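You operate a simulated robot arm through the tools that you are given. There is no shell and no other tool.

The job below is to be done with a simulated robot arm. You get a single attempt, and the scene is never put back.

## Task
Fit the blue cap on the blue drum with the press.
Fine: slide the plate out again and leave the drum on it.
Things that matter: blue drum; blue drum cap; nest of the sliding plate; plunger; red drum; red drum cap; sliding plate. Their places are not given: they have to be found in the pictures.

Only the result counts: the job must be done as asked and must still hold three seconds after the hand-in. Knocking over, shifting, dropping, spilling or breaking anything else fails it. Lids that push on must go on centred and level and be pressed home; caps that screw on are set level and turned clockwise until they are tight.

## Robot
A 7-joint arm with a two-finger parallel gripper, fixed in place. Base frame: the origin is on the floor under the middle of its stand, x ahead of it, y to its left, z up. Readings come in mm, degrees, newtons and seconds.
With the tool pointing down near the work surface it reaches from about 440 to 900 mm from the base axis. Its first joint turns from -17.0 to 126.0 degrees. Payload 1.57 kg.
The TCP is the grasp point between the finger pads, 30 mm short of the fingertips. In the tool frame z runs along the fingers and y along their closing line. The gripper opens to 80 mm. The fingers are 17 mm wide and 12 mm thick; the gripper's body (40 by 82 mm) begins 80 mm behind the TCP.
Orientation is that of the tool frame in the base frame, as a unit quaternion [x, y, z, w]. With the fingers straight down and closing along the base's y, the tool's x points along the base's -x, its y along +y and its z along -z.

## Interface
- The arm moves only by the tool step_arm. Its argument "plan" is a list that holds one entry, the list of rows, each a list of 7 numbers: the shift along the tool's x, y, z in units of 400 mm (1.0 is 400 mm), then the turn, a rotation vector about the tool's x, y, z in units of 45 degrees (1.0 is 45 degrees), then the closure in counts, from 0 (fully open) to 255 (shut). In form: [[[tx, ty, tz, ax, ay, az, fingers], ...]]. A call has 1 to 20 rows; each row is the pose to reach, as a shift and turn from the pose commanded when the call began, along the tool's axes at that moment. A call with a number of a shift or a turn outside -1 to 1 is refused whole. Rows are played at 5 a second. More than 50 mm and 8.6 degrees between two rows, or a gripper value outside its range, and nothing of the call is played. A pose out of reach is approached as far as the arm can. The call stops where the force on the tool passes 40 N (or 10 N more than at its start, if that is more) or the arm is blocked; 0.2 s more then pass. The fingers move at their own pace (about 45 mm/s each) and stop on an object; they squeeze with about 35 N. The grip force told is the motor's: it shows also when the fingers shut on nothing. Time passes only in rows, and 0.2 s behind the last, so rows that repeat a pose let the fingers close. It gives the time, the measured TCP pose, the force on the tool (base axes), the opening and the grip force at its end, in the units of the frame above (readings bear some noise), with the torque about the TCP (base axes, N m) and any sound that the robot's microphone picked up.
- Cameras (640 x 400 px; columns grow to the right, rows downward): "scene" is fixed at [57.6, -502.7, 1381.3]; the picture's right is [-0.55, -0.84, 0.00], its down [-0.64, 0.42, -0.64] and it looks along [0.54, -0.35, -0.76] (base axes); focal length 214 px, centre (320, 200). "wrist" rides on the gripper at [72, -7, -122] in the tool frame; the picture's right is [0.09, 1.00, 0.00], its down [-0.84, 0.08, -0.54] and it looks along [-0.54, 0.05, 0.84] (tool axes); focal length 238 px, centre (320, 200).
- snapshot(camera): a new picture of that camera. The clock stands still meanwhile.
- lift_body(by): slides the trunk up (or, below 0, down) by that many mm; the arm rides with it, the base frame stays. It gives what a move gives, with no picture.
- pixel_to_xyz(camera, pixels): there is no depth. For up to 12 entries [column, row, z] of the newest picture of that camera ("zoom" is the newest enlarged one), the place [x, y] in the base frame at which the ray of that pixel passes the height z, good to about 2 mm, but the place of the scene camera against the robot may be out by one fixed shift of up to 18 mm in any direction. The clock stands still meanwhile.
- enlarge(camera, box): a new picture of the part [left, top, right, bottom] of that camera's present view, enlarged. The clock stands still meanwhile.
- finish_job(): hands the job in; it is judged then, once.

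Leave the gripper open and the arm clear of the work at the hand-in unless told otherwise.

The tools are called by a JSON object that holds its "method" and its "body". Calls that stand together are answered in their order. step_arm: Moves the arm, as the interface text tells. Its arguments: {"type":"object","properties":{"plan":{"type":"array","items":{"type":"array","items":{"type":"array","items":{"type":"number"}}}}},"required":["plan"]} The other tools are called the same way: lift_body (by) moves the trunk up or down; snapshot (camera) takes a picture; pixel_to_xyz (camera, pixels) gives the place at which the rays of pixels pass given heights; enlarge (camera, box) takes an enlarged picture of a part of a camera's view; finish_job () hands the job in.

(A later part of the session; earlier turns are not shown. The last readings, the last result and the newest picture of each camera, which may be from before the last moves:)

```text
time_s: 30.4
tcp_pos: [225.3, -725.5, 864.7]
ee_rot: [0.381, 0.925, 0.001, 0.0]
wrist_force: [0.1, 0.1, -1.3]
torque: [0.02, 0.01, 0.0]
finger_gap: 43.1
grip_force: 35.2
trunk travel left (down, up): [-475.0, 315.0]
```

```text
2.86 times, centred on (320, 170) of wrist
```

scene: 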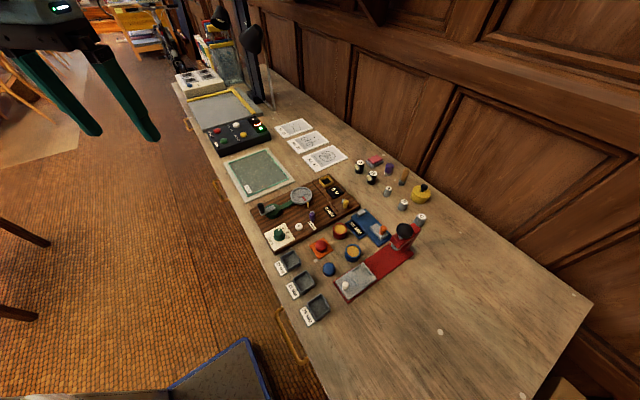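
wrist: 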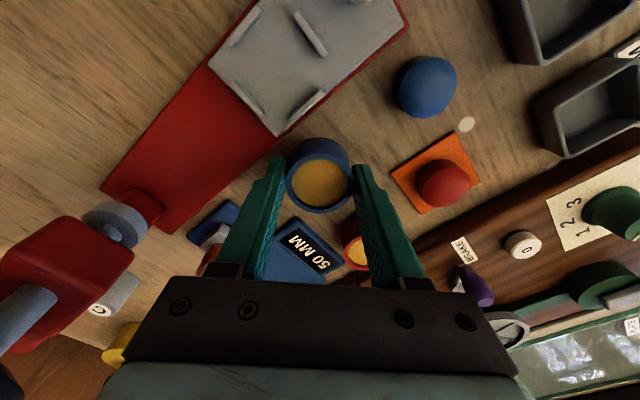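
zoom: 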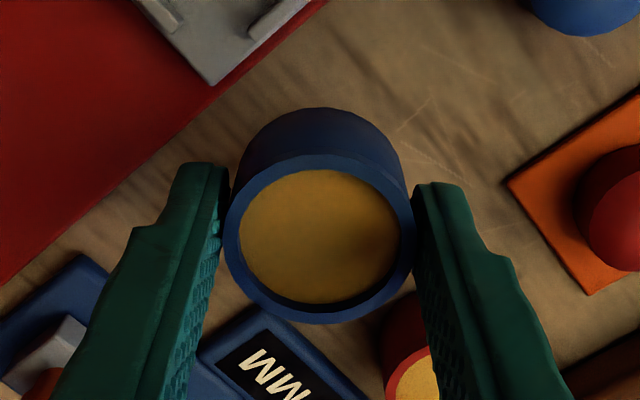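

The drum is firmly held. It spans roughly 15 to 41 mm below the TCP, so its bottom sits about 11 mm below the fingertips. I'll now carry it to above the nest centre and look again.

{"method": "step_arm", "body": {"plan": [[[0, 0, -0.015, 0, 0, 0, 200], [0.0287, -0.0155, -0.015, 0, 0, 0, 200], [0.0574, -0.0311, -0.015, 0, 0, 0, 200], [0.086, -0.0466, -0.015, 0, 0, 0, 200], [0.1147, -0.0622, -0.015, 0, 0, 0, 200], [0.1434, -0.0777, -0.015, 0, 0, 0, 200], [0.1434, -0.0777, -0.015, 0, 0, 0, 200]]]}}

{"method": "enlarge", "body": {"camera": "wrist", "box": [240, 90, 400, 230]}}

{"method": "enlarge", "body": {"camera": "scene", "box": [310, 210, 420, 300]}}

```text
time_s: 32.0
tcp_pos: [164.0, -707.4, 870.7]
ee_rot: [0.381, 0.925, 0.0, 0.0]
wrist_force: [-0.5, -0.2, -2.5]
torque: [0.02, -0.04, -0.02]
finger_gap: 42.8
grip_force: 35.0
trunk travel left (down, up): [-475.0, 315.0]
```

```text
2.86 times, centred on (320, 160) of wrist
```

zoom: 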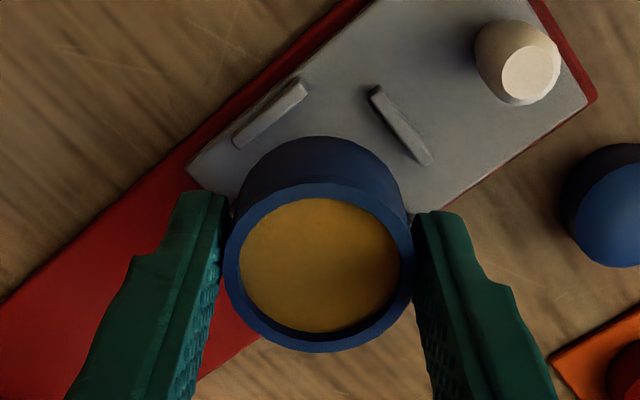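

```text
4.44 times, centred on (365, 255) of scene
```

zoom: 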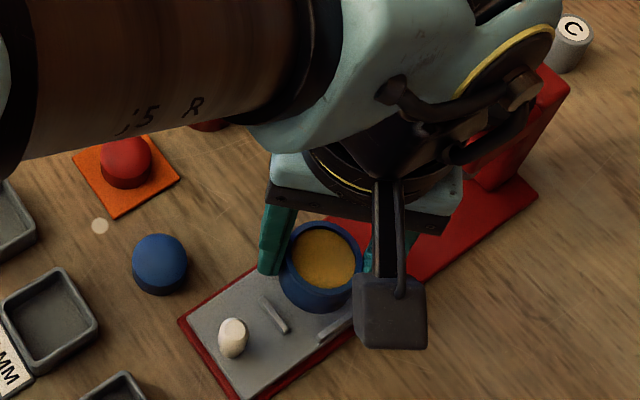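

Two nest bars are visible next to the drum. I'll project them and the drum rim from this same view to find the remaining offset.

{"method": "pixel_to_xyz", "body": {"camera": "wrist", "pixels": [[302.5, 129.6, 808], [348.7, 133.8, 808], [302.5, 129.6, 808], [348.7, 133.8, 808], [286.4, 183.4, 856], [352.9, 183.4, 856], [319.7, 153.7, 856], [319.7, 213.1, 856], [286.4, 183.4, 856], [352.9, 183.4, 856], [319.7, 153.7, 856], [319.7, 213.1, 856]]}}

```text
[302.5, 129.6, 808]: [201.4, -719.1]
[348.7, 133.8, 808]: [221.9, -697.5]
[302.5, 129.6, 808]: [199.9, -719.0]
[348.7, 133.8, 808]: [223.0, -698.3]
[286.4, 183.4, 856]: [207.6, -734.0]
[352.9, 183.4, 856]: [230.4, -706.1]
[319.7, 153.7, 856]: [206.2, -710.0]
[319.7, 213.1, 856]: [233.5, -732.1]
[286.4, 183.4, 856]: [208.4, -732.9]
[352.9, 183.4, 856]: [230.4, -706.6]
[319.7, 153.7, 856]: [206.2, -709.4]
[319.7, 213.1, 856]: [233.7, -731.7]
```

Those used an older snapshot's pose. I'll re-take the wrist enlargement and project from it directly.

{"method": "enlarge", "body": {"camera": "wrist", "box": [240, 90, 400, 230]}}

{"method": "pixel_to_xyz", "body": {"camera": "zoom", "pixels": [[270, 113, 808], [402, 125, 808], [270, 113, 808], [402, 125, 808], [224, 267, 856], [414, 267, 856], [319, 182, 856], [319, 352, 856], [224, 267, 856], [414, 267, 856], [319, 182, 856], [319, 352, 856]]}}

```text
2.86 times, centred on (320, 160) of wrist
```

zoom: 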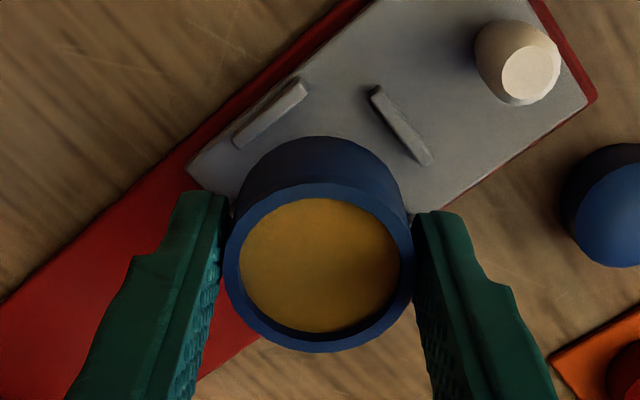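

```text
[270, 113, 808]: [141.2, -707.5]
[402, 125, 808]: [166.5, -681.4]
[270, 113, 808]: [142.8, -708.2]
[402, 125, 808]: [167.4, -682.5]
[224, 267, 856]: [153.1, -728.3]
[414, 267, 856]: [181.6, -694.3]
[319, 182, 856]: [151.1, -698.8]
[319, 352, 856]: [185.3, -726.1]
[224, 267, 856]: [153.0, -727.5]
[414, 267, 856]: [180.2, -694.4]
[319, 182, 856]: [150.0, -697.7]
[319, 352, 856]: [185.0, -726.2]
```

The nest centre is offset from the drum by about (+2.2, +2.5) mm in tool axes. I'll apply that correction and lower about 17 mm, so the drum's bottom comes just above the bar tops, then check again.

{"method": "step_arm", "body": {"plan": [[[0.0055, 0.00625, 0, 0, 0, 0, 200], [0.0055, 0.00625, 0.02, 0, 0, 0, 200], [0.0055, 0.00625, 0.0425, 0, 0, 0, 200], [0.0055, 0.00625, 0.0425, 0, 0, 0, 200]]]}}

{"method": "enlarge", "body": {"camera": "wrist", "box": [240, 90, 400, 230]}}

{"method": "enlarge", "body": {"camera": "scene", "box": [330, 240, 400, 300]}}

```text
time_s: 33.0
tcp_pos: [163.5, -704.4, 853.3]
ee_rot: [0.382, 0.924, 0.0, 0.0]
wrist_force: [0.1, 0.1, -0.8]
torque: [0.01, -0.02, 0.04]
finger_gap: 43.1
grip_force: 35.2
trunk travel left (down, up): [-475.0, 315.0]
```

```text
2.86 times, centred on (320, 160) of wrist
```

zoom: 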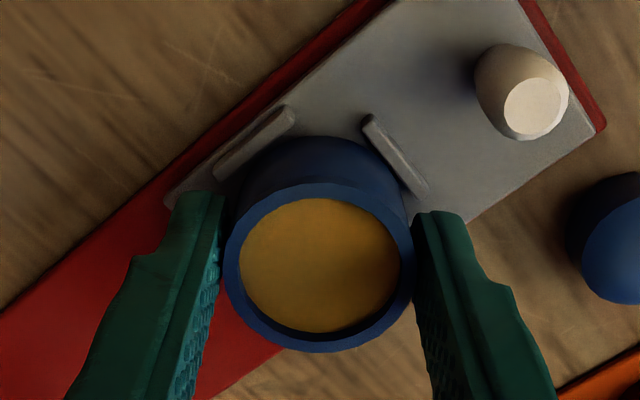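

```text
6.67 times, centred on (365, 270) of scene
```

zoom: 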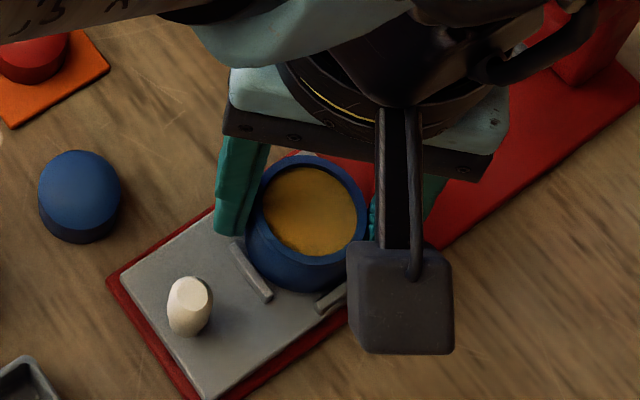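

The drum sits between the visible bars and looks centred within about 1–2 mm. I'll lower it in small steps and watch the vertical force.

{"method": "step_arm", "body": {"plan": [[[0, 0, 0.004, 0, 0, 0, 200], [0, 0, 0.008, 0, 0, 0, 200], [0, 0, 0.01, 0, 0, 0, 200]]]}}

{"method": "enlarge", "body": {"camera": "wrist", "box": [240, 90, 400, 230]}}

```text
time_s: 33.8
tcp_pos: [165.0, -704.6, 850.7]
ee_rot: [0.381, 0.925, 0.0, 0.0]
wrist_force: [0.0, 1.1, -2.1]
torque: [-0.01, -0.01, -0.02]
finger_gap: 43.0
grip_force: 35.0
trunk travel left (down, up): [-475.0, 315.0]
```

```text
2.86 times, centred on (320, 160) of wrist
```

zoom: 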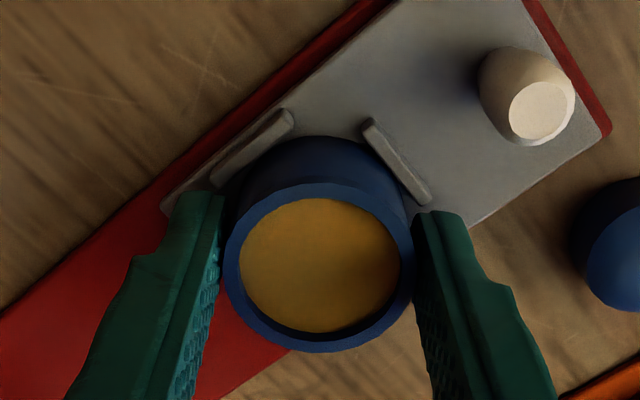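

No contact yet. I'll continue down in small steps.

{"method": "step_arm", "body": {"plan": [[[0, 0, 0.004, 0, 0, 0, 200], [0, 0, 0.008, 0, 0, 0, 200], [0, 0, 0.01, 0, 0, 0, 200]]]}}

{"method": "enlarge", "body": {"camera": "wrist", "box": [240, 90, 400, 230]}}

```text
time_s: 34.6
tcp_pos: [165.1, -704.8, 850.4]
ee_rot: [0.38, 0.925, -0.003, 0.002]
wrist_force: [4.8, -0.9, 40.1]
torque: [0.87, -0.71, -0.47]
finger_gap: 43.1
grip_force: 35.0
trunk travel left (down, up): [-475.0, 315.0]
```

```text
2.86 times, centred on (320, 160) of wrist
```

zoom: 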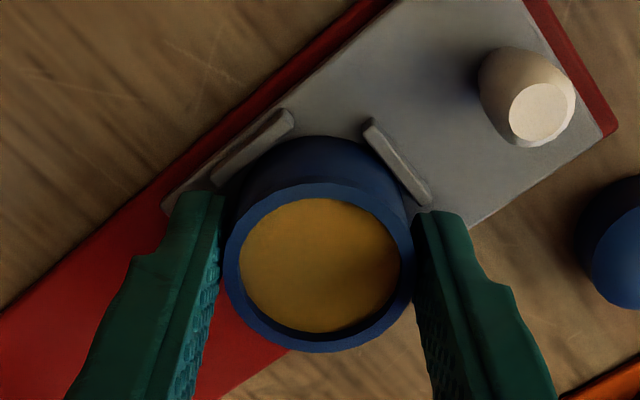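

Contact at TCP z≈850 with 40 N. I need to know whether the drum stands on the plate or on a bar, so I'll look much closer at the bars and the drum's lower edge.

{"method": "enlarge", "body": {"camera": "wrist", "box": [280, 120, 360, 170]}}

{"method": "enlarge", "body": {"camera": "scene", "box": [340, 250, 390, 290]}}

```text
8.00 times, centred on (320, 145) of wrist
```

zoom: 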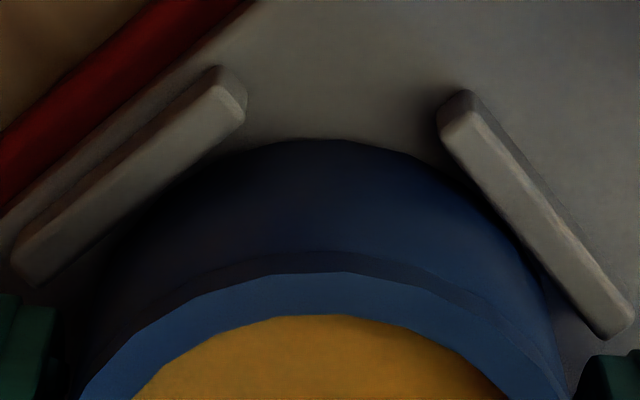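

```text
10.00 times, centred on (365, 270) of scene
```

zoom: 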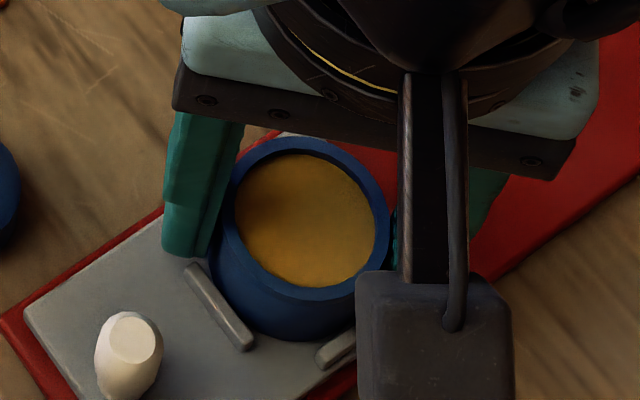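

The bar tops are fully visible, and the right-hand bar partly hides the drum's lower wall, so the drum is down inside the nest, touching the +y bar lightly. I'll ease up 2 mm, shift 1 mm towards -y to centre it, and set it down again gently.

{"method": "step_arm", "body": {"plan": [[[0, 0, -0.005, 0, 0, 0, 200], [-0.0018, -0.0018, -0.005, 0, 0, 0, 200], [-0.0018, -0.0018, -0.0025, 0, 0, 0, 200], [-0.0018, -0.0018, -0.001, 0, 0, 0, 200]]]}}

```text
time_s: 35.5
tcp_pos: [164.2, -707.6, 851.0]
ee_rot: [0.381, 0.924, -0.005, 0.002]
wrist_force: [0.8, -1.0, 17.8]
torque: [0.41, -0.21, 0.04]
finger_gap: 42.9
grip_force: 35.2
trunk travel left (down, up): [-475.0, 315.0]
stopped in row 4: the force on the tool passed its limit at 51 N (the readings are from after the stop); the commanded pose is now the measured one
```

The contact point computed from the torque (about 26 mm out, beyond the drum's radius) matches a fingertip touching the end of the +y bar. So the drum itself is already inside the nest, just above the plate. I'll ease the fingers open by only about 1 mm per side, so the drum settles while still guided.

{"method": "step_arm", "body": {"plan": [[[0, 0, 0, 0, 0, 0, 118], [0, 0, 0, 0, 0, 0, 114], [0, 0, 0, 0, 0, 0, 110], [0, 0, 0, 0, 0, 0, 110], [0, 0, 0, 0, 0, 0, 110]]]}}

{"method": "enlarge", "body": {"camera": "wrist", "box": [240, 90, 400, 230]}}

```text
time_s: 36.7
tcp_pos: [163.1, -706.4, 850.4]
ee_rot: [0.381, 0.925, -0.004, 0.001]
wrist_force: [-2.6, -1.0, 31.7]
torque: [0.66, -0.33, 0.09]
finger_gap: 43.6
grip_force: 0.1
trunk travel left (down, up): [-475.0, 315.0]
```

```text
2.86 times, centred on (320, 160) of wrist
```

zoom: 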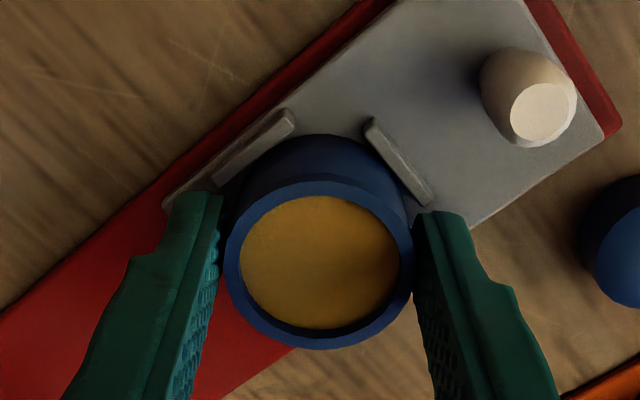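

The rim looks about 2 mm lower relative to the camera, so the drum is settling. I'll raise 2 mm to unload the fingertip and open wider.

{"method": "step_arm", "body": {"plan": [[[0, 0, -0.003, 0, 0, 0, 100], [0, 0, -0.003, 0, 0, 0, 90], [0, 0, -0.005, 0, 0, 0, 77], [0, 0, -0.005, 0, 0, 0, 77], [0, 0, -0.005, 0, 0, 0, 77]]]}}

{"method": "enlarge", "body": {"camera": "wrist", "box": [240, 90, 400, 230]}}

{"method": "enlarge", "body": {"camera": "scene", "box": [340, 250, 390, 290]}}

```text
time_s: 37.9
tcp_pos: [166.4, -706.4, 850.9]
ee_rot: [0.381, 0.925, -0.001, 0.001]
wrist_force: [-2.7, -1.8, 8.5]
torque: [0.07, -0.09, 0.02]
finger_gap: 53.1
grip_force: 0.0
trunk travel left (down, up): [-475.0, 315.0]
```

```text
2.86 times, centred on (320, 160) of wrist
```

zoom: 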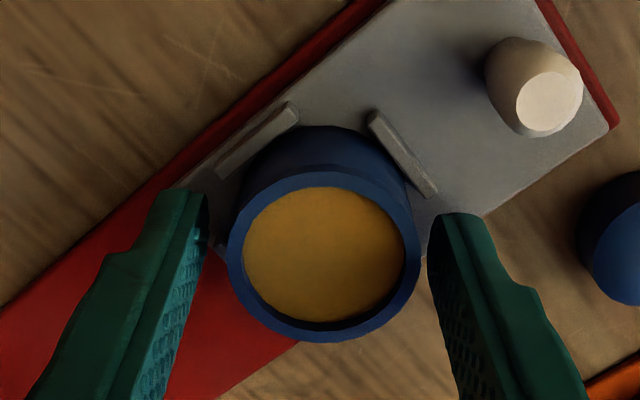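

```text
10.00 times, centred on (365, 270) of scene
```

zoom: 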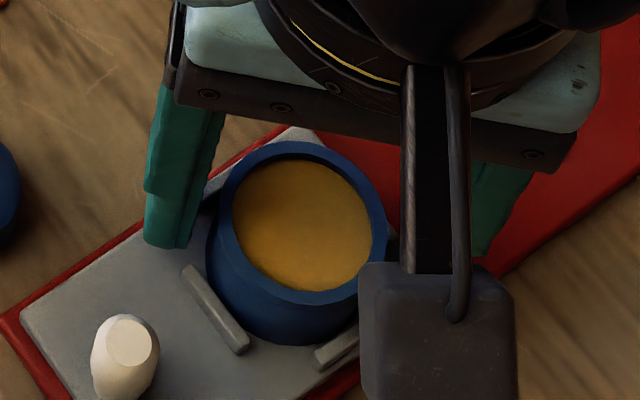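

The fingers are opening, with only a light remaining contact. I'll rise straight up 45 mm, away from the drum, and inspect it in the nest.

{"method": "step_arm", "body": {"plan": [[[0, 0, -0.01, 0, 0, 0, 77], [0, 0, -0.03, 0, 0, 0, 77], [0, 0, -0.07, 0, 0, 0, 77], [0, 0, -0.11, 0, 0, 0, 77], [0, 0, -0.11, 0, 0, 0, 77]]]}}

{"method": "enlarge", "body": {"camera": "wrist", "box": [250, 60, 390, 190]}}

{"method": "enlarge", "body": {"camera": "scene", "box": [330, 240, 400, 300]}}

```text
time_s: 39.1
tcp_pos: [165.4, -706.1, 894.8]
ee_rot: [0.381, 0.925, -0.003, 0.001]
wrist_force: [-0.4, -0.2, -0.3]
torque: [0.04, 0.0, -0.01]
finger_gap: 56.0
grip_force: 0.0
trunk travel left (down, up): [-475.0, 315.0]
```

```text
3.08 times, centred on (320, 125) of wrist
```

zoom: 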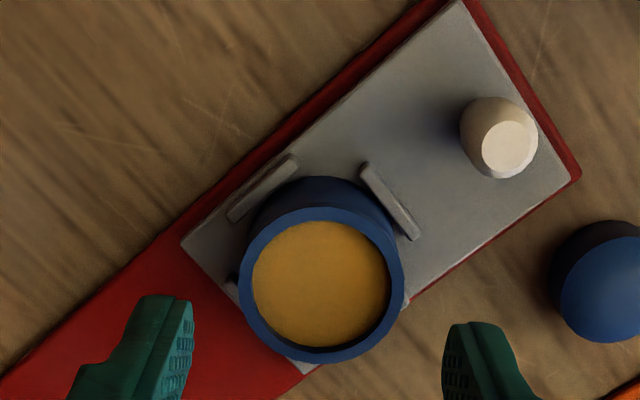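

```text
6.67 times, centred on (365, 270) of scene
```

zoom: 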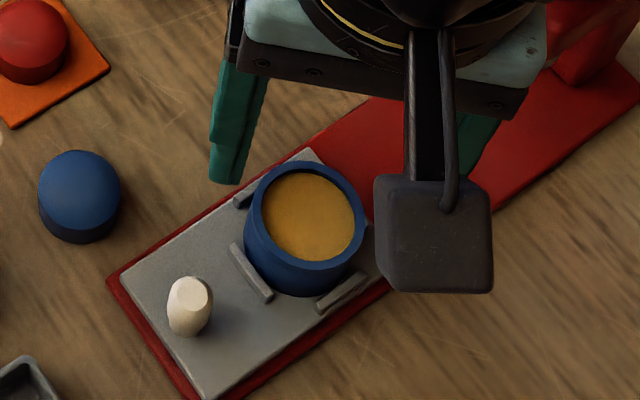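

The drum stands level in the nest, with its rim at z≈837. Next is the blue cap. I'll move about 89 mm along tool +y to above it, opening to about 62 mm, and look.

{"method": "step_arm", "body": {"plan": [[[0, 0.0557, 0, 0, 0, 0, 57], [-0.001, 0.1115, 0, 0, 0, 0, 57], [-0.002, 0.167, 0.01, 0, 0, 0, 57], [-0.0025, 0.223, 0.03, 0, 0, 0, 57], [-0.0025, 0.223, 0.05, 0, 0, 0, 57], [-0.0025, 0.223, 0.05, 0, 0, 0, 57]]]}}

{"method": "enlarge", "body": {"camera": "wrist", "box": [250, 80, 390, 210]}}

{"method": "snapshot", "body": {"camera": "wrist"}}

```text
time_s: 40.5
tcp_pos: [229.7, -643.2, 872.4]
ee_rot: [0.381, 0.925, -0.002, 0.001]
wrist_force: [0.0, -0.8, 0.4]
torque: [0.0, 0.0, 0.01]
finger_gap: 61.9
grip_force: 0.0
trunk travel left (down, up): [-475.0, 315.0]
```

```text
3.08 times, centred on (320, 145) of wrist
```

zoom: 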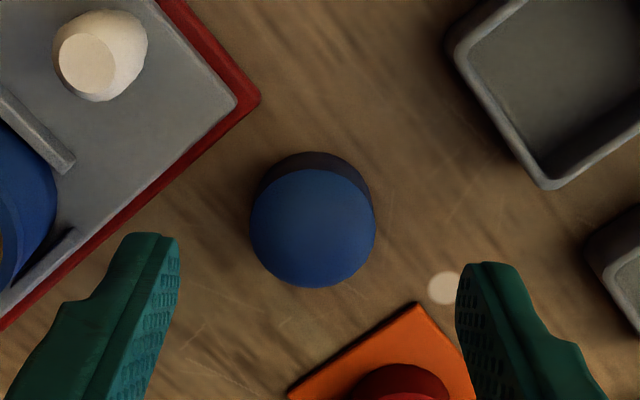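

```text
taken
```

wrist: 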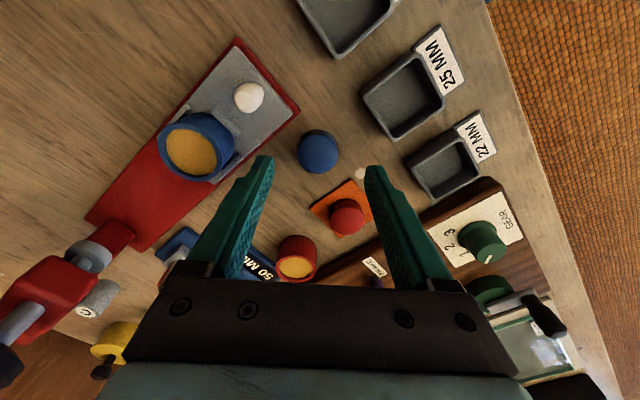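

The cap is a disc about 34 mm across and about 13 mm tall, right beside the press base. To centre it in both directions, I'll pinch it lightly at yaw -135° first and then at -45° for the carry. First I'll correct the position by (-2,-1.7) mm and rotate to -135° at safe height.

{"method": "step_arm", "body": {"plan": [[[-0.005, -0.00425, 0, 0, 0, 0.1667, 70], [-0.005, -0.00425, 0, 0, 0, 0.3333, 90], [-0.005, -0.00425, 0, 0, 0, 0.5, 110], [-0.005, -0.00425, 0, 0, 0, 0.6667, 124], [-0.005, -0.00425, 0, 0, 0, 0.8333, 124], [-0.005, -0.00425, 0, 0, 0, 1.0, 124]]]}}

{"method": "step_arm", "body": {"plan": [[[0, 0, 0, 0, 0, 0.1667, 124], [0, 0, 0, 0, 0, 0.3333, 124], [0, 0, 0, 0, 0, 0.5, 124], [0, 0, 0, 0, 0, 0.6667, 124], [0, 0, 0, 0, 0, 0.8333, 124], [0, 0, 0, 0, 0, 1.0, 124], [0, 0, 0, 0, 0, 1.0, 124]]]}}

{"method": "snapshot", "body": {"camera": "wrist"}}

{"method": "enlarge", "body": {"camera": "wrist", "box": [250, 80, 390, 210]}}

```text
time_s: 41.9
tcp_pos: [229.3, -646.2, 874.6]
ee_rot: [0.707, 0.707, -0.002, 0.001]
wrist_force: [-0.1, 0.0, 1.5]
torque: [-0.04, 0.0, 0.01]
finger_gap: 41.0
grip_force: 0.2
trunk travel left (down, up): [-475.0, 315.0]
```

```text
time_s: 43.5
tcp_pos: [227.5, -646.1, 874.7]
ee_rot: [0.924, 0.383, -0.001, 0.003]
wrist_force: [0.1, 0.1, -0.3]
torque: [0.03, -0.03, 0.02]
finger_gap: 41.2
grip_force: 0.0
trunk travel left (down, up): [-475.0, 315.0]
```

```text
taken
```

wrist: 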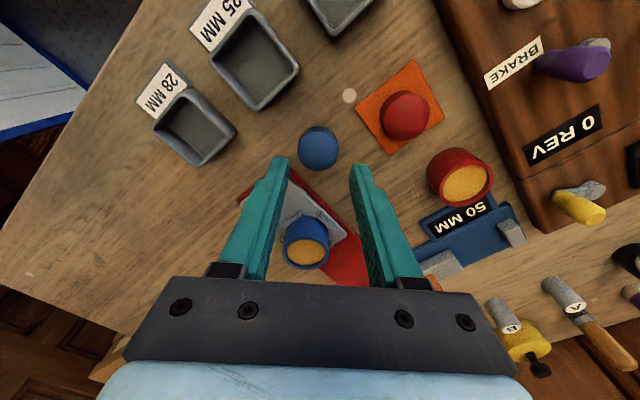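

```text
3.08 times, centred on (320, 145) of wrist
```

zoom: 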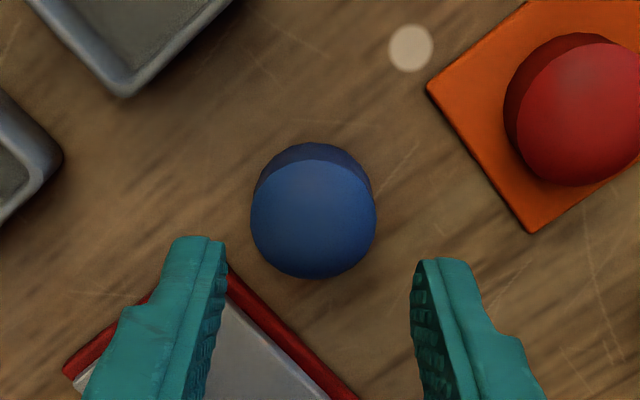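

Yaw -135° is reachable, and the cap is within about 1–2 mm of centre. I'll descend so the fingertips reach z≈801.5, pinch the cap to centre it, then reopen.

{"method": "step_arm", "body": {"plan": [[[0, 0, 0.04, 0, 0, 0, 124], [0, 0, 0.08, 0, 0, 0, 124], [0, 0, 0.1, 0, 0, 0, 124], [0, 0, 0.107, 0, 0, 0, 124], [0, 0, 0.107, 0, 0, 0, 124]]]}}

{"method": "enlarge", "body": {"camera": "wrist", "box": [250, 110, 390, 240]}}

```text
time_s: 44.7
tcp_pos: [227.8, -645.4, 830.2]
ee_rot: [0.923, 0.384, 0.0, 0.002]
wrist_force: [0.4, 0.4, -0.6]
torque: [-0.01, 0.0, 0.01]
finger_gap: 41.3
grip_force: 0.1
trunk travel left (down, up): [-475.0, 315.0]
```

```text
3.08 times, centred on (320, 175) of wrist
```

zoom: 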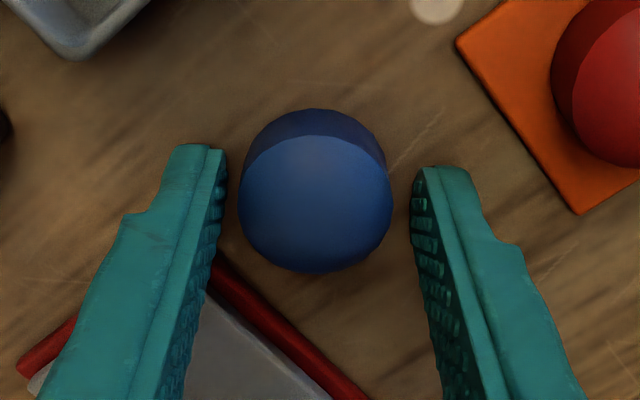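

The fingers straddle the cap with clear space on both sides and no contact. I'll pinch it and reopen to 41 mm.

{"method": "step_arm", "body": {"plan": [[[0, 0, 0, 0, 0, 0, 150], [0, 0, 0, 0, 0, 0, 170], [0, 0, 0, 0, 0, 0, 170], [0, 0, 0, 0, 0, 0, 170]]]}}

{"method": "step_arm", "body": {"plan": [[[0, 0, 0, 0, 0, 0, 124], [0, 0, 0, 0, 0, 0, 124], [0, 0, -0.03, 0, 0, 0, 124], [0, 0, -0.06, 0, 0, 0, 124], [0, 0, -0.06, 0, 0, 0, 124]]]}}

{"method": "enlarge", "body": {"camera": "wrist", "box": [250, 90, 390, 220]}}

```text
time_s: 45.7
tcp_pos: [229.0, -646.2, 831.5]
ee_rot: [0.924, 0.384, -0.001, 0.002]
wrist_force: [-0.1, 0.4, -0.1]
torque: [-0.03, 0.01, 0.02]
finger_gap: 30.5
grip_force: 35.5
trunk travel left (down, up): [-475.0, 315.0]
```

```text
time_s: 46.9
tcp_pos: [228.4, -645.3, 855.6]
ee_rot: [0.923, 0.384, -0.001, 0.003]
wrist_force: [0.7, 0.3, -0.1]
torque: [0.0, -0.03, 0.0]
finger_gap: 41.2
grip_force: 0.1
trunk travel left (down, up): [-475.0, 315.0]
```

```text
3.08 times, centred on (320, 155) of wrist
```

zoom: 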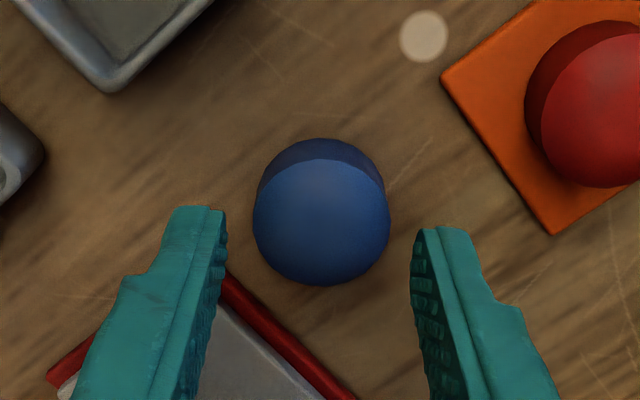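

The pinch worked (gap 30.5 mm at 35 N), and the cap is now centred in this direction. I'll rotate back to yaw -45° at this height.

{"method": "step_arm", "body": {"plan": [[[0, 0, 0, 0, 0, -0.1667, 124], [0, 0, 0, 0, 0, -0.3333, 124], [0, 0, 0, 0, 0, -0.5, 124], [0, 0, 0, 0, 0, -0.6667, 124], [0, 0, 0, 0, 0, -0.8333, 124], [0, 0, 0, 0, 0, -1.0, 124]]]}}

{"method": "step_arm", "body": {"plan": [[[0, 0, 0, 0, 0, -0.1667, 124], [0, 0, 0, 0, 0, -0.3333, 124], [0, 0, 0, 0, 0, -0.5, 124], [0, 0, 0, 0, 0, -0.6667, 124], [0, 0, 0, 0, 0, -0.8333, 124], [0, 0, 0, 0, 0, -1.0, 124], [0, 0, 0, 0, 0, -1.0, 124]]]}}

{"method": "enlarge", "body": {"camera": "wrist", "box": [250, 90, 390, 220]}}

```text
time_s: 48.3
tcp_pos: [229.6, -645.5, 855.9]
ee_rot: [0.704, 0.71, -0.001, 0.002]
wrist_force: [0.3, 0.1, 0.0]
torque: [0.0, 0.0, 0.01]
finger_gap: 41.2
grip_force: 0.1
trunk travel left (down, up): [-475.0, 315.0]
```

```text
time_s: 49.9
tcp_pos: [229.6, -646.0, 855.3]
ee_rot: [0.38, 0.925, -0.002, 0.001]
wrist_force: [-0.3, -0.1, -0.1]
torque: [0.0, -0.04, 0.02]
finger_gap: 41.2
grip_force: 0.1
trunk travel left (down, up): [-475.0, 315.0]
```

```text
3.08 times, centred on (320, 155) of wrist
```

zoom: 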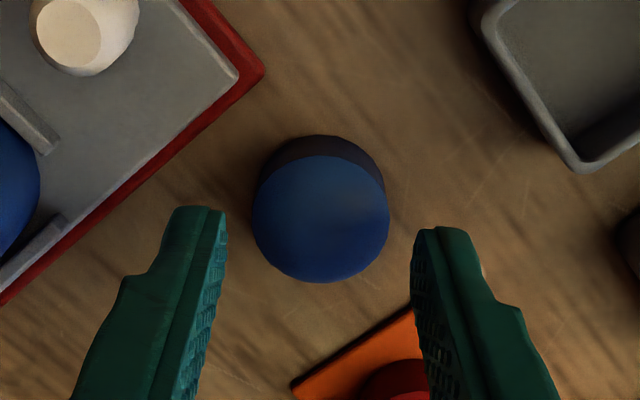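

The cap is centred now (columns 253–389). I'll descend 24 mm and grip it, then look.

{"method": "step_arm", "body": {"plan": [[[0, 0, 0.03, 0, 0, 0, 124], [0, 0, 0.06, 0, 0, 0, 124], [0, 0, 0.06, 0, 0, 0, 124], [0, 0, 0.06, 0, 0, 0, 150], [0, 0, 0.06, 0, 0, 0, 190], [0, 0, 0.06, 0, 0, 0, 190], [0, 0, 0.06, 0, 0, 0, 190]]]}}

{"method": "enlarge", "body": {"camera": "wrist", "box": [250, 110, 390, 240]}}

```text
time_s: 51.5
tcp_pos: [229.5, -645.0, 830.0]
ee_rot: [0.381, 0.924, -0.003, 0.001]
wrist_force: [-0.6, 0.1, 0.5]
torque: [0.02, 0.02, 0.02]
finger_gap: 30.4
grip_force: 34.8
trunk travel left (down, up): [-475.0, 315.0]
```

```text
3.08 times, centred on (320, 175) of wrist
```

zoom: 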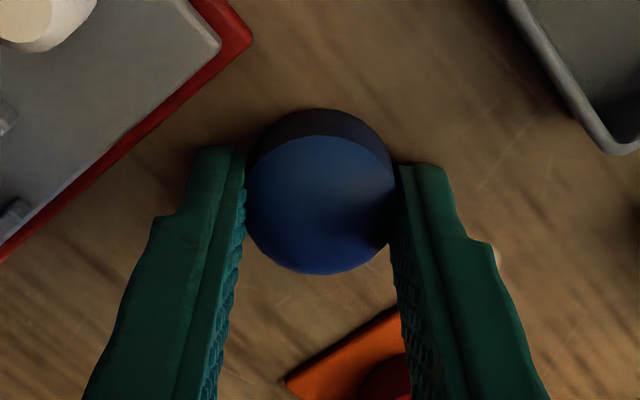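

The cap is gripped symmetrically, with its top at z≈810. Before carrying it I want the drum's centre just as precisely. I'll release the cap in place, where it's now centred under a known pose, and go to the drum to centre-pinch it the same way.

{"method": "step_arm", "body": {"plan": [[[0, 0, 0, 0, 0, 0, 124], [0, 0, 0, 0, 0, 0, 124], [0, 0, -0.05, 0, 0, 0, 124], [0, 0, -0.1, 0, 0, 0, 100], [0, 0, -0.1425, 0, 0, 0, 77], [0.00375, -0.073, -0.1425, 0, 0, 0, 77], [0.0075, -0.146, -0.1425, 0, 0, 0, 77], [0.01125, -0.21925, -0.1425, 0, 0, 0, 77], [0.01125, -0.21925, -0.1425, 0, 0, 0, 77]]]}}

{"method": "enlarge", "body": {"camera": "wrist", "box": [250, 80, 390, 210]}}

```text
time_s: 53.5
tcp_pos: [163.5, -705.0, 888.7]
ee_rot: [0.381, 0.925, -0.002, 0.002]
wrist_force: [0.4, 1.0, 0.0]
torque: [0.01, -0.01, 0.01]
finger_gap: 55.8
grip_force: 0.1
trunk travel left (down, up): [-475.0, 315.0]
```

```text
3.08 times, centred on (320, 145) of wrist
```

zoom: 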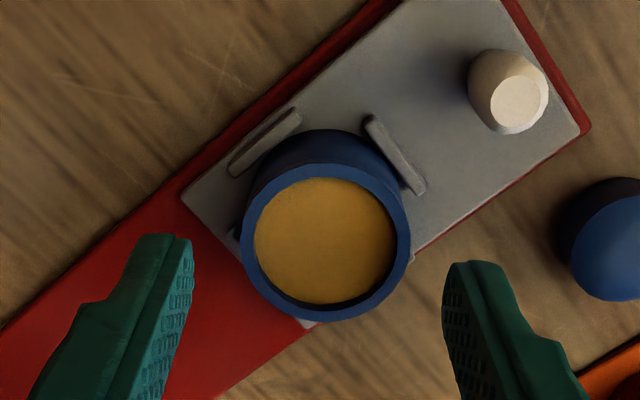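

The drum is within about 1 mm of the gripper axis. I'll rotate to yaw -135° at this height for the first centring pinch.

{"method": "step_arm", "body": {"plan": [[[0, 0, 0, 0, 0, 0.1667, 77], [0, 0, 0, 0, 0, 0.3333, 77], [0, 0, 0, 0, 0, 0.5, 77], [0, 0, 0, 0, 0, 0.6667, 77], [0, 0, 0, 0, 0, 0.8333, 77], [0, 0, 0, 0, 0, 1.0, 77]]]}}

{"method": "step_arm", "body": {"plan": [[[0, 0, 0, 0, 0, 0.1667, 77], [0, 0, 0, 0, 0, 0.3333, 77], [0, 0, 0, 0, 0, 0.5, 77], [0, 0, 0, 0, 0, 0.6667, 77], [0, 0, 0, 0, 0, 0.8333, 77], [0, 0, 0, 0, 0, 1.0, 77], [0, 0, 0, 0, 0, 1.0, 77]]]}}

{"method": "enlarge", "body": {"camera": "wrist", "box": [250, 80, 390, 210]}}

```text
time_s: 54.9
tcp_pos: [162.7, -706.1, 888.0]
ee_rot: [0.707, 0.707, -0.002, 0.002]
wrist_force: [0.4, 0.4, -0.3]
torque: [-0.01, 0.02, 0.03]
finger_gap: 55.9
grip_force: 0.1
trunk travel left (down, up): [-475.0, 315.0]
```

```text
time_s: 56.5
tcp_pos: [163.2, -704.8, 888.8]
ee_rot: [0.924, 0.383, -0.001, 0.002]
wrist_force: [0.7, -0.6, -0.3]
torque: [0.0, 0.0, -0.01]
finger_gap: 56.0
grip_force: 0.1
trunk travel left (down, up): [-475.0, 315.0]
```

```text
3.08 times, centred on (320, 145) of wrist
```

zoom: 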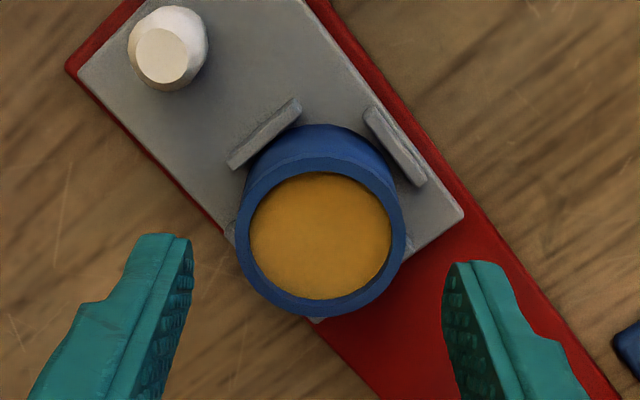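

The drum is nearly centred here too (column 320.3). I'll descend so the fingertips are at z≈825, above the bars, pinch lightly, and reopen.

{"method": "step_arm", "body": {"plan": [[[0, 0, 0.03, 0, 0, 0, 77], [0, 0, 0.06, 0, 0, 0, 77], [0, 0, 0.0825, 0, 0, 0, 77], [0, 0, 0.0825, 0, 0, 0, 77], [0, 0, 0.0825, 0, 0, 0, 100], [0, 0, 0.0825, 0, 0, 0, 120], [0, 0, 0.0825, 0, 0, 0, 125], [0, 0, 0.0825, 0, 0, 0, 125]]]}}

```text
time_s: 58.3
tcp_pos: [164.7, -704.2, 855.0]
ee_rot: [0.923, 0.384, 0.0, 0.003]
wrist_force: [0.0, -0.3, 0.5]
torque: [0.0, 0.01, -0.02]
finger_gap: 43.2
grip_force: 35.1
trunk travel left (down, up): [-475.0, 315.0]
```

Pinched with no side force. I'll reopen, rise, and rotate back to yaw -45° for the second pinch.

{"method": "step_arm", "body": {"plan": [[[0, 0, 0, 0, 0, 0, 110], [0, 0, 0, 0, 0, 0, 90], [0, 0, 0, 0, 0, 0, 77], [0, 0, -0.03, 0, 0, 0, 77], [0, 0, -0.06, 0, 0, 0, 77], [0, 0, -0.06, 0, 0, -0.1667, 77], [0, 0, -0.06, 0, 0, -0.3333, 77], [0, 0, -0.06, 0, 0, -0.5, 77], [0, 0, -0.06, 0, 0, -0.6667, 77], [0, 0, -0.06, 0, 0, -0.8333, 77], [0, 0, -0.06, 0, 0, -1.0, 77]]]}}

{"method": "step_arm", "body": {"plan": [[[0, 0, 0, 0, 0, -0.1667, 77], [0, 0, 0, 0, 0, -0.3333, 77], [0, 0, 0, 0, 0, -0.5, 77], [0, 0, 0, 0, 0, -0.6667, 77], [0, 0, 0, 0, 0, -0.8333, 77], [0, 0, 0, 0, 0, -1.0, 77], [0, 0, 0, 0, 0, -1.0, 77]]]}}

{"method": "enlarge", "body": {"camera": "wrist", "box": [250, 80, 390, 210]}}

```text
time_s: 60.7
tcp_pos: [163.4, -705.1, 878.6]
ee_rot: [0.706, 0.709, -0.002, 0.002]
wrist_force: [-0.6, -0.1, 0.3]
torque: [0.01, -0.02, 0.02]
finger_gap: 55.9
grip_force: 0.1
trunk travel left (down, up): [-475.0, 315.0]
```

```text
time_s: 62.3
tcp_pos: [163.1, -705.9, 880.2]
ee_rot: [0.38, 0.925, -0.003, 0.001]
wrist_force: [-0.7, 0.9, -0.5]
torque: [-0.01, 0.01, -0.03]
finger_gap: 55.7
grip_force: 0.0
trunk travel left (down, up): [-475.0, 315.0]
```

```text
3.08 times, centred on (320, 145) of wrist
```

zoom: 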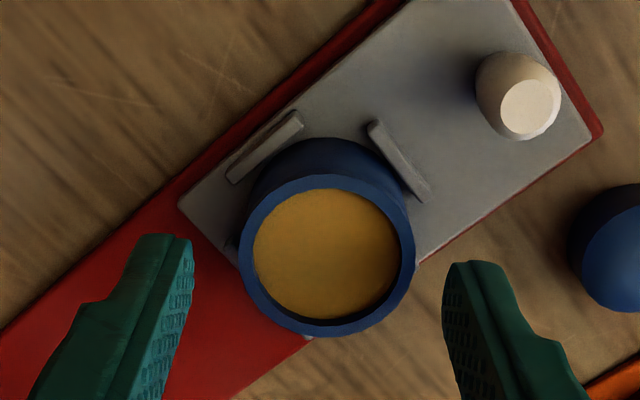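

The drum is about 1.1 mm off along tool +y. I'll shift by that amount, descend, and do the second pinch.

{"method": "step_arm", "body": {"plan": [[[0, 0.00275, 0, 0, 0, 0, 77], [0, 0.00275, 0.03, 0, 0, 0, 77], [0, 0.00275, 0.06, 0, 0, 0, 77], [0, 0.00275, 0.06, 0, 0, 0, 77], [0, 0.00275, 0.06, 0, 0, 0, 100], [0, 0.00275, 0.06, 0, 0, 0, 120], [0, 0.00275, 0.06, 0, 0, 0, 125], [0, 0.00275, 0.06, 0, 0, 0, 125]]]}}

{"method": "enlarge", "body": {"camera": "wrist", "box": [250, 100, 390, 230]}}

```text
time_s: 64.1
tcp_pos: [164.2, -705.7, 855.3]
ee_rot: [0.38, 0.925, -0.003, 0.002]
wrist_force: [0.4, -1.1, -0.2]
torque: [-0.02, 0.02, 0.0]
finger_gap: 43.0
grip_force: 35.1
trunk travel left (down, up): [-475.0, 315.0]
```

```text
3.08 times, centred on (320, 165) of wrist
```

zoom: 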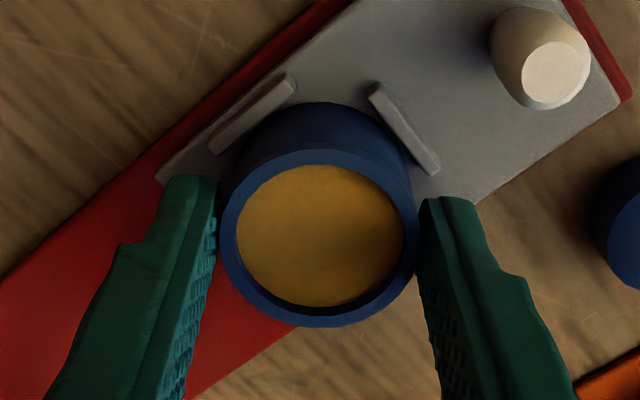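

Centred. I'll now reopen, rise and return by the exact relative motion to the cap, then descend and grip it.

{"method": "step_arm", "body": {"plan": [[[0, 0, 0, 0, 0, 0, 100], [0, 0, 0, 0, 0, 0, 77], [0, 0, -0.04, 0, 0, 0, 77], [0, 0, -0.08, 0, 0, 0, 77], [-0.0037, 0.072, -0.08, 0, 0, 0, 90], [-0.0075, 0.144, -0.08, 0, 0, 0, 110], [-0.01125, 0.2165, -0.08, 0, 0, 0, 124], [-0.01125, 0.2165, -0.04, 0, 0, 0, 124], [-0.01125, 0.2165, 0, 0, 0, 0, 124], [-0.01125, 0.2165, 0, 0, 0, 0, 124]]]}}

{"method": "enlarge", "body": {"camera": "wrist", "box": [250, 90, 390, 220]}}

```text
time_s: 66.3
tcp_pos: [226.8, -648.5, 853.4]
ee_rot: [0.381, 0.925, -0.002, 0.001]
wrist_force: [0.4, 0.6, -0.6]
torque: [0.04, 0.01, 0.02]
finger_gap: 41.1
grip_force: 0.0
trunk travel left (down, up): [-475.0, 315.0]
```

```text
3.08 times, centred on (320, 155) of wrist
```

zoom: 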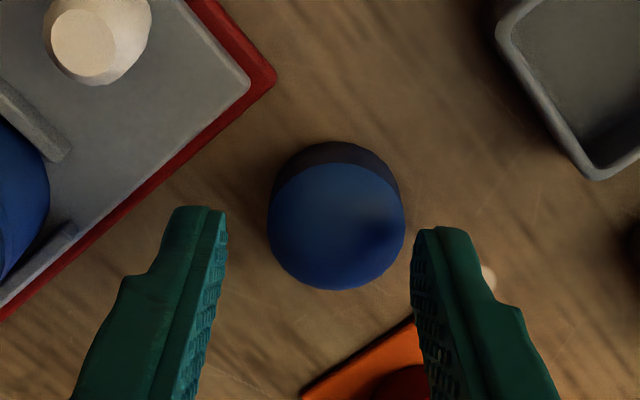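

The arm came back about 3 mm off: the cap now appears at column 325.4 instead of 320.7. So I'll rely on the calibrated camera view instead. I'll correct by (-1.3,+3.5) mm and descend to check before gripping.

{"method": "step_arm", "body": {"plan": [[[-0.00325, 0.00875, 0, 0, 0, 0, 124], [-0.00325, 0.00875, 0, 0, 0, 0, 124], [-0.00325, 0.00875, 0, 0, 0, 0, 124]]]}}

{"method": "enlarge", "body": {"camera": "wrist", "box": [250, 90, 390, 220]}}

{"method": "step_arm", "body": {"plan": [[[0, 0, 0, 0, 0, 0, 124]]]}}

{"method": "step_arm", "body": {"plan": [[[0, 0, 0, 0, 0, 0, 124]]]}}

{"method": "enlarge", "body": {"camera": "wrist", "box": [250, 90, 390, 220]}}

```text
time_s: 67.1
tcp_pos: [231.0, -645.1, 854.5]
ee_rot: [0.381, 0.924, -0.003, 0.002]
wrist_force: [-0.3, -0.1, -0.3]
torque: [0.04, -0.01, 0.01]
finger_gap: 41.0
grip_force: 0.0
trunk travel left (down, up): [-475.0, 315.0]
```

```text
3.08 times, centred on (320, 155) of wrist
```

zoom: 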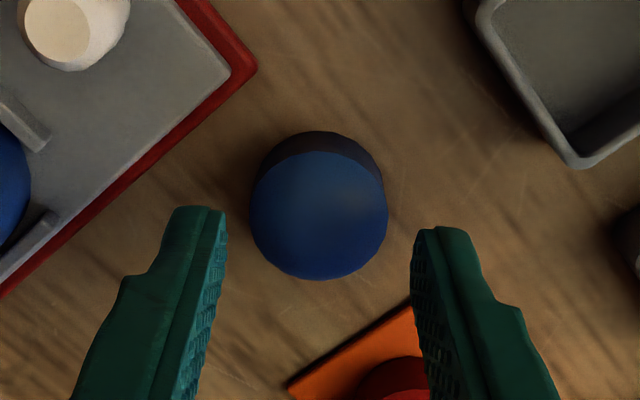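

```text
time_s: 67.5
tcp_pos: [230.5, -646.3, 854.2]
ee_rot: [0.38, 0.925, -0.002, 0.001]
wrist_force: [-0.4, -0.5, 0.2]
torque: [0.01, 0.02, 0.04]
finger_gap: 40.9
grip_force: 0.0
trunk travel left (down, up): [-475.0, 315.0]
```

```text
time_s: 67.9
tcp_pos: [231.0, -646.1, 854.7]
ee_rot: [0.382, 0.924, -0.002, 0.001]
wrist_force: [-0.7, -0.5, 0.1]
torque: [-0.01, 0.01, 0.0]
finger_gap: 41.0
grip_force: 0.2
trunk travel left (down, up): [-475.0, 315.0]
```

```text
3.08 times, centred on (320, 155) of wrist
```

zoom: 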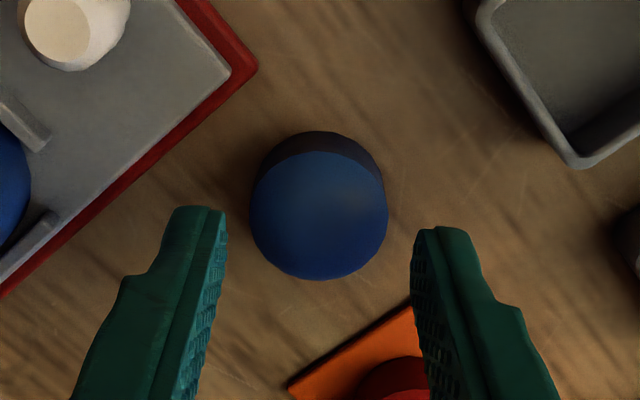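

Now the offset is about (+1.5,-0.75) mm. I'll apply this small correction and check once more.

{"method": "step_arm", "body": {"plan": [[[0.0037, -0.0018, 0, 0, 0, 0, 124], [0.0037, -0.0018, 0, 0, 0, 0, 124], [0.0037, -0.0018, 0, 0, 0, 0, 124]]]}}

{"method": "enlarge", "body": {"camera": "wrist", "box": [250, 90, 390, 220]}}

```text
time_s: 68.7
tcp_pos: [230.0, -644.8, 855.2]
ee_rot: [0.381, 0.924, -0.003, 0.001]
wrist_force: [0.5, -0.9, -0.4]
torque: [0.03, -0.01, -0.01]
finger_gap: 41.2
grip_force: 0.1
trunk travel left (down, up): [-475.0, 315.0]
```

```text
3.08 times, centred on (320, 155) of wrist
```

zoom: 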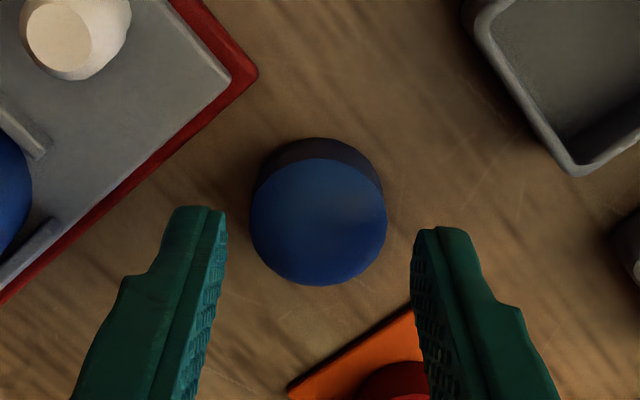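

The row now matches the on-axis value. I'll descend, grip the cap, and look.

{"method": "step_arm", "body": {"plan": [[[0, 0, 0.03, 0, 0, 0, 124], [0, 0, 0.059, 0, 0, 0, 124], [0, 0, 0.059, 0, 0, 0, 124], [0, 0, 0.059, 0, 0, 0, 150], [0, 0, 0.059, 0, 0, 0, 190], [0, 0, 0.059, 0, 0, 0, 190], [0, 0, 0.059, 0, 0, 0, 190]]]}}

{"method": "enlarge", "body": {"camera": "wrist", "box": [250, 110, 390, 240]}}

```text
time_s: 70.3
tcp_pos: [228.0, -644.7, 833.3]
ee_rot: [0.381, 0.925, -0.002, 0.001]
wrist_force: [0.4, -1.3, -1.4]
torque: [0.04, -0.03, 0.0]
finger_gap: 30.4
grip_force: 35.2
trunk travel left (down, up): [-475.0, 315.0]
```

```text
3.08 times, centred on (320, 175) of wrist
```

zoom: 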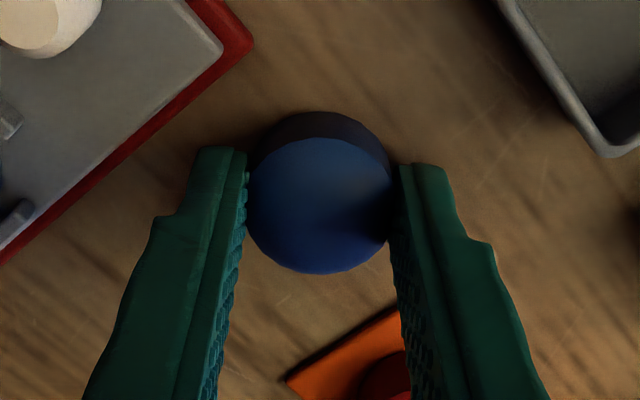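

The cap is gripped symmetrically. I'll lift it slowly by 16 mm and check that it is held and level.

{"method": "step_arm", "body": {"plan": [[[0, 0, -0.01, 0, 0, 0, 190], [0, 0, -0.02, 0, 0, 0, 190], [0, 0, -0.03, 0, 0, 0, 190], [0, 0, -0.04, 0, 0, 0, 190], [0, 0, -0.04, 0, 0, 0, 190]]]}}

{"method": "enlarge", "body": {"camera": "wrist", "box": [250, 110, 390, 240]}}

{"method": "enlarge", "body": {"camera": "scene", "box": [300, 235, 370, 295]}}

```text
time_s: 71.5
tcp_pos: [229.7, -644.4, 848.0]
ee_rot: [0.381, 0.924, -0.002, 0.002]
wrist_force: [0.2, 0.7, -0.5]
torque: [0.01, 0.03, 0.0]
finger_gap: 30.6
grip_force: 34.9
trunk travel left (down, up): [-475.0, 315.0]
```

```text
3.08 times, centred on (320, 175) of wrist
```

zoom: 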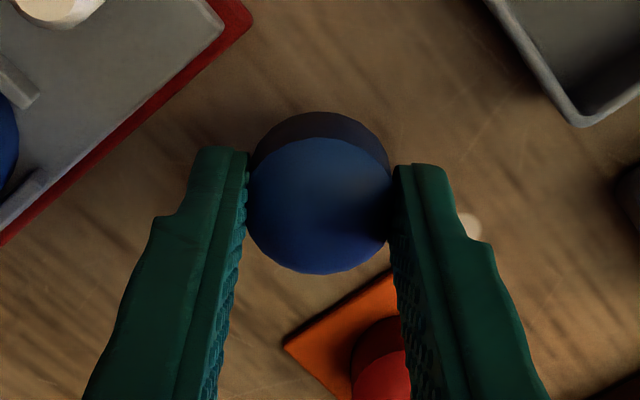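

```text
6.67 times, centred on (335, 265) of scene
```

zoom: 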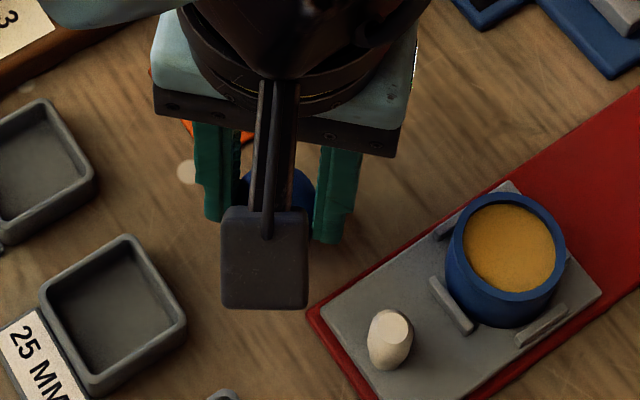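

The cap is held (30.6 mm, 35 N). I'll rise to about z=887 and carry it over the drum, then align visually.

{"method": "step_arm", "body": {"plan": [[[0, 0, -0.05, 0, 0, 0, 190], [0, 0, -0.0975, 0, 0, 0, 190], [0.00275, -0.055, -0.0975, 0, 0, 0, 190], [0.0055, -0.11, -0.0975, 0, 0, 0, 190], [0.00825, -0.165, -0.0975, 0, 0, 0, 190], [0.011, -0.22, -0.0975, 0, 0, 0, 190], [0.011, -0.22, -0.0975, 0, 0, 0, 190], [0.011, -0.22, -0.0975, 0, 0, 0, 190]]]}}

{"method": "enlarge", "body": {"camera": "wrist", "box": [250, 90, 390, 220]}}

```text
time_s: 73.3
tcp_pos: [165.0, -703.8, 889.4]
ee_rot: [0.38, 0.925, -0.003, 0.001]
wrist_force: [0.4, -0.1, 0.2]
torque: [-0.01, -0.01, -0.02]
finger_gap: 30.6
grip_force: 35.3
trunk travel left (down, up): [-475.0, 315.0]
```

```text
3.08 times, centred on (320, 155) of wrist
```

zoom: 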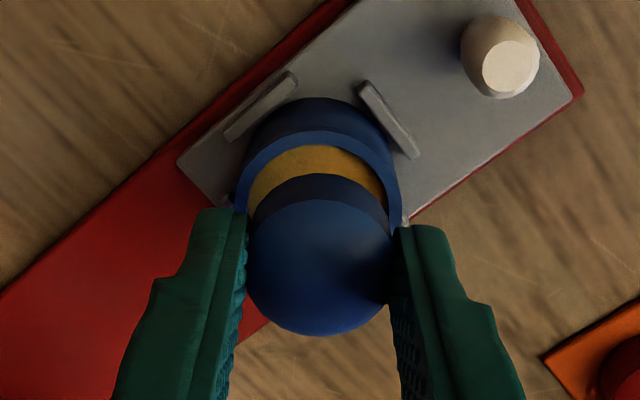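

I can see the drum's near rim behind the cap. I'll zoom in to measure the rim edges against their expected on-axis positions.

{"method": "enlarge", "body": {"camera": "wrist", "box": [280, 115, 360, 175]}}

```text
6.67 times, centred on (320, 145) of wrist
```

zoom: 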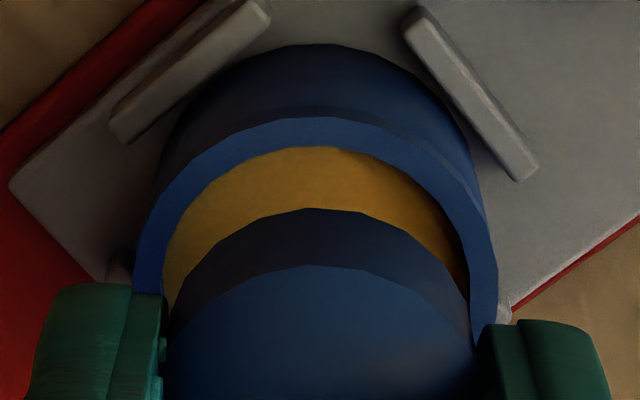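

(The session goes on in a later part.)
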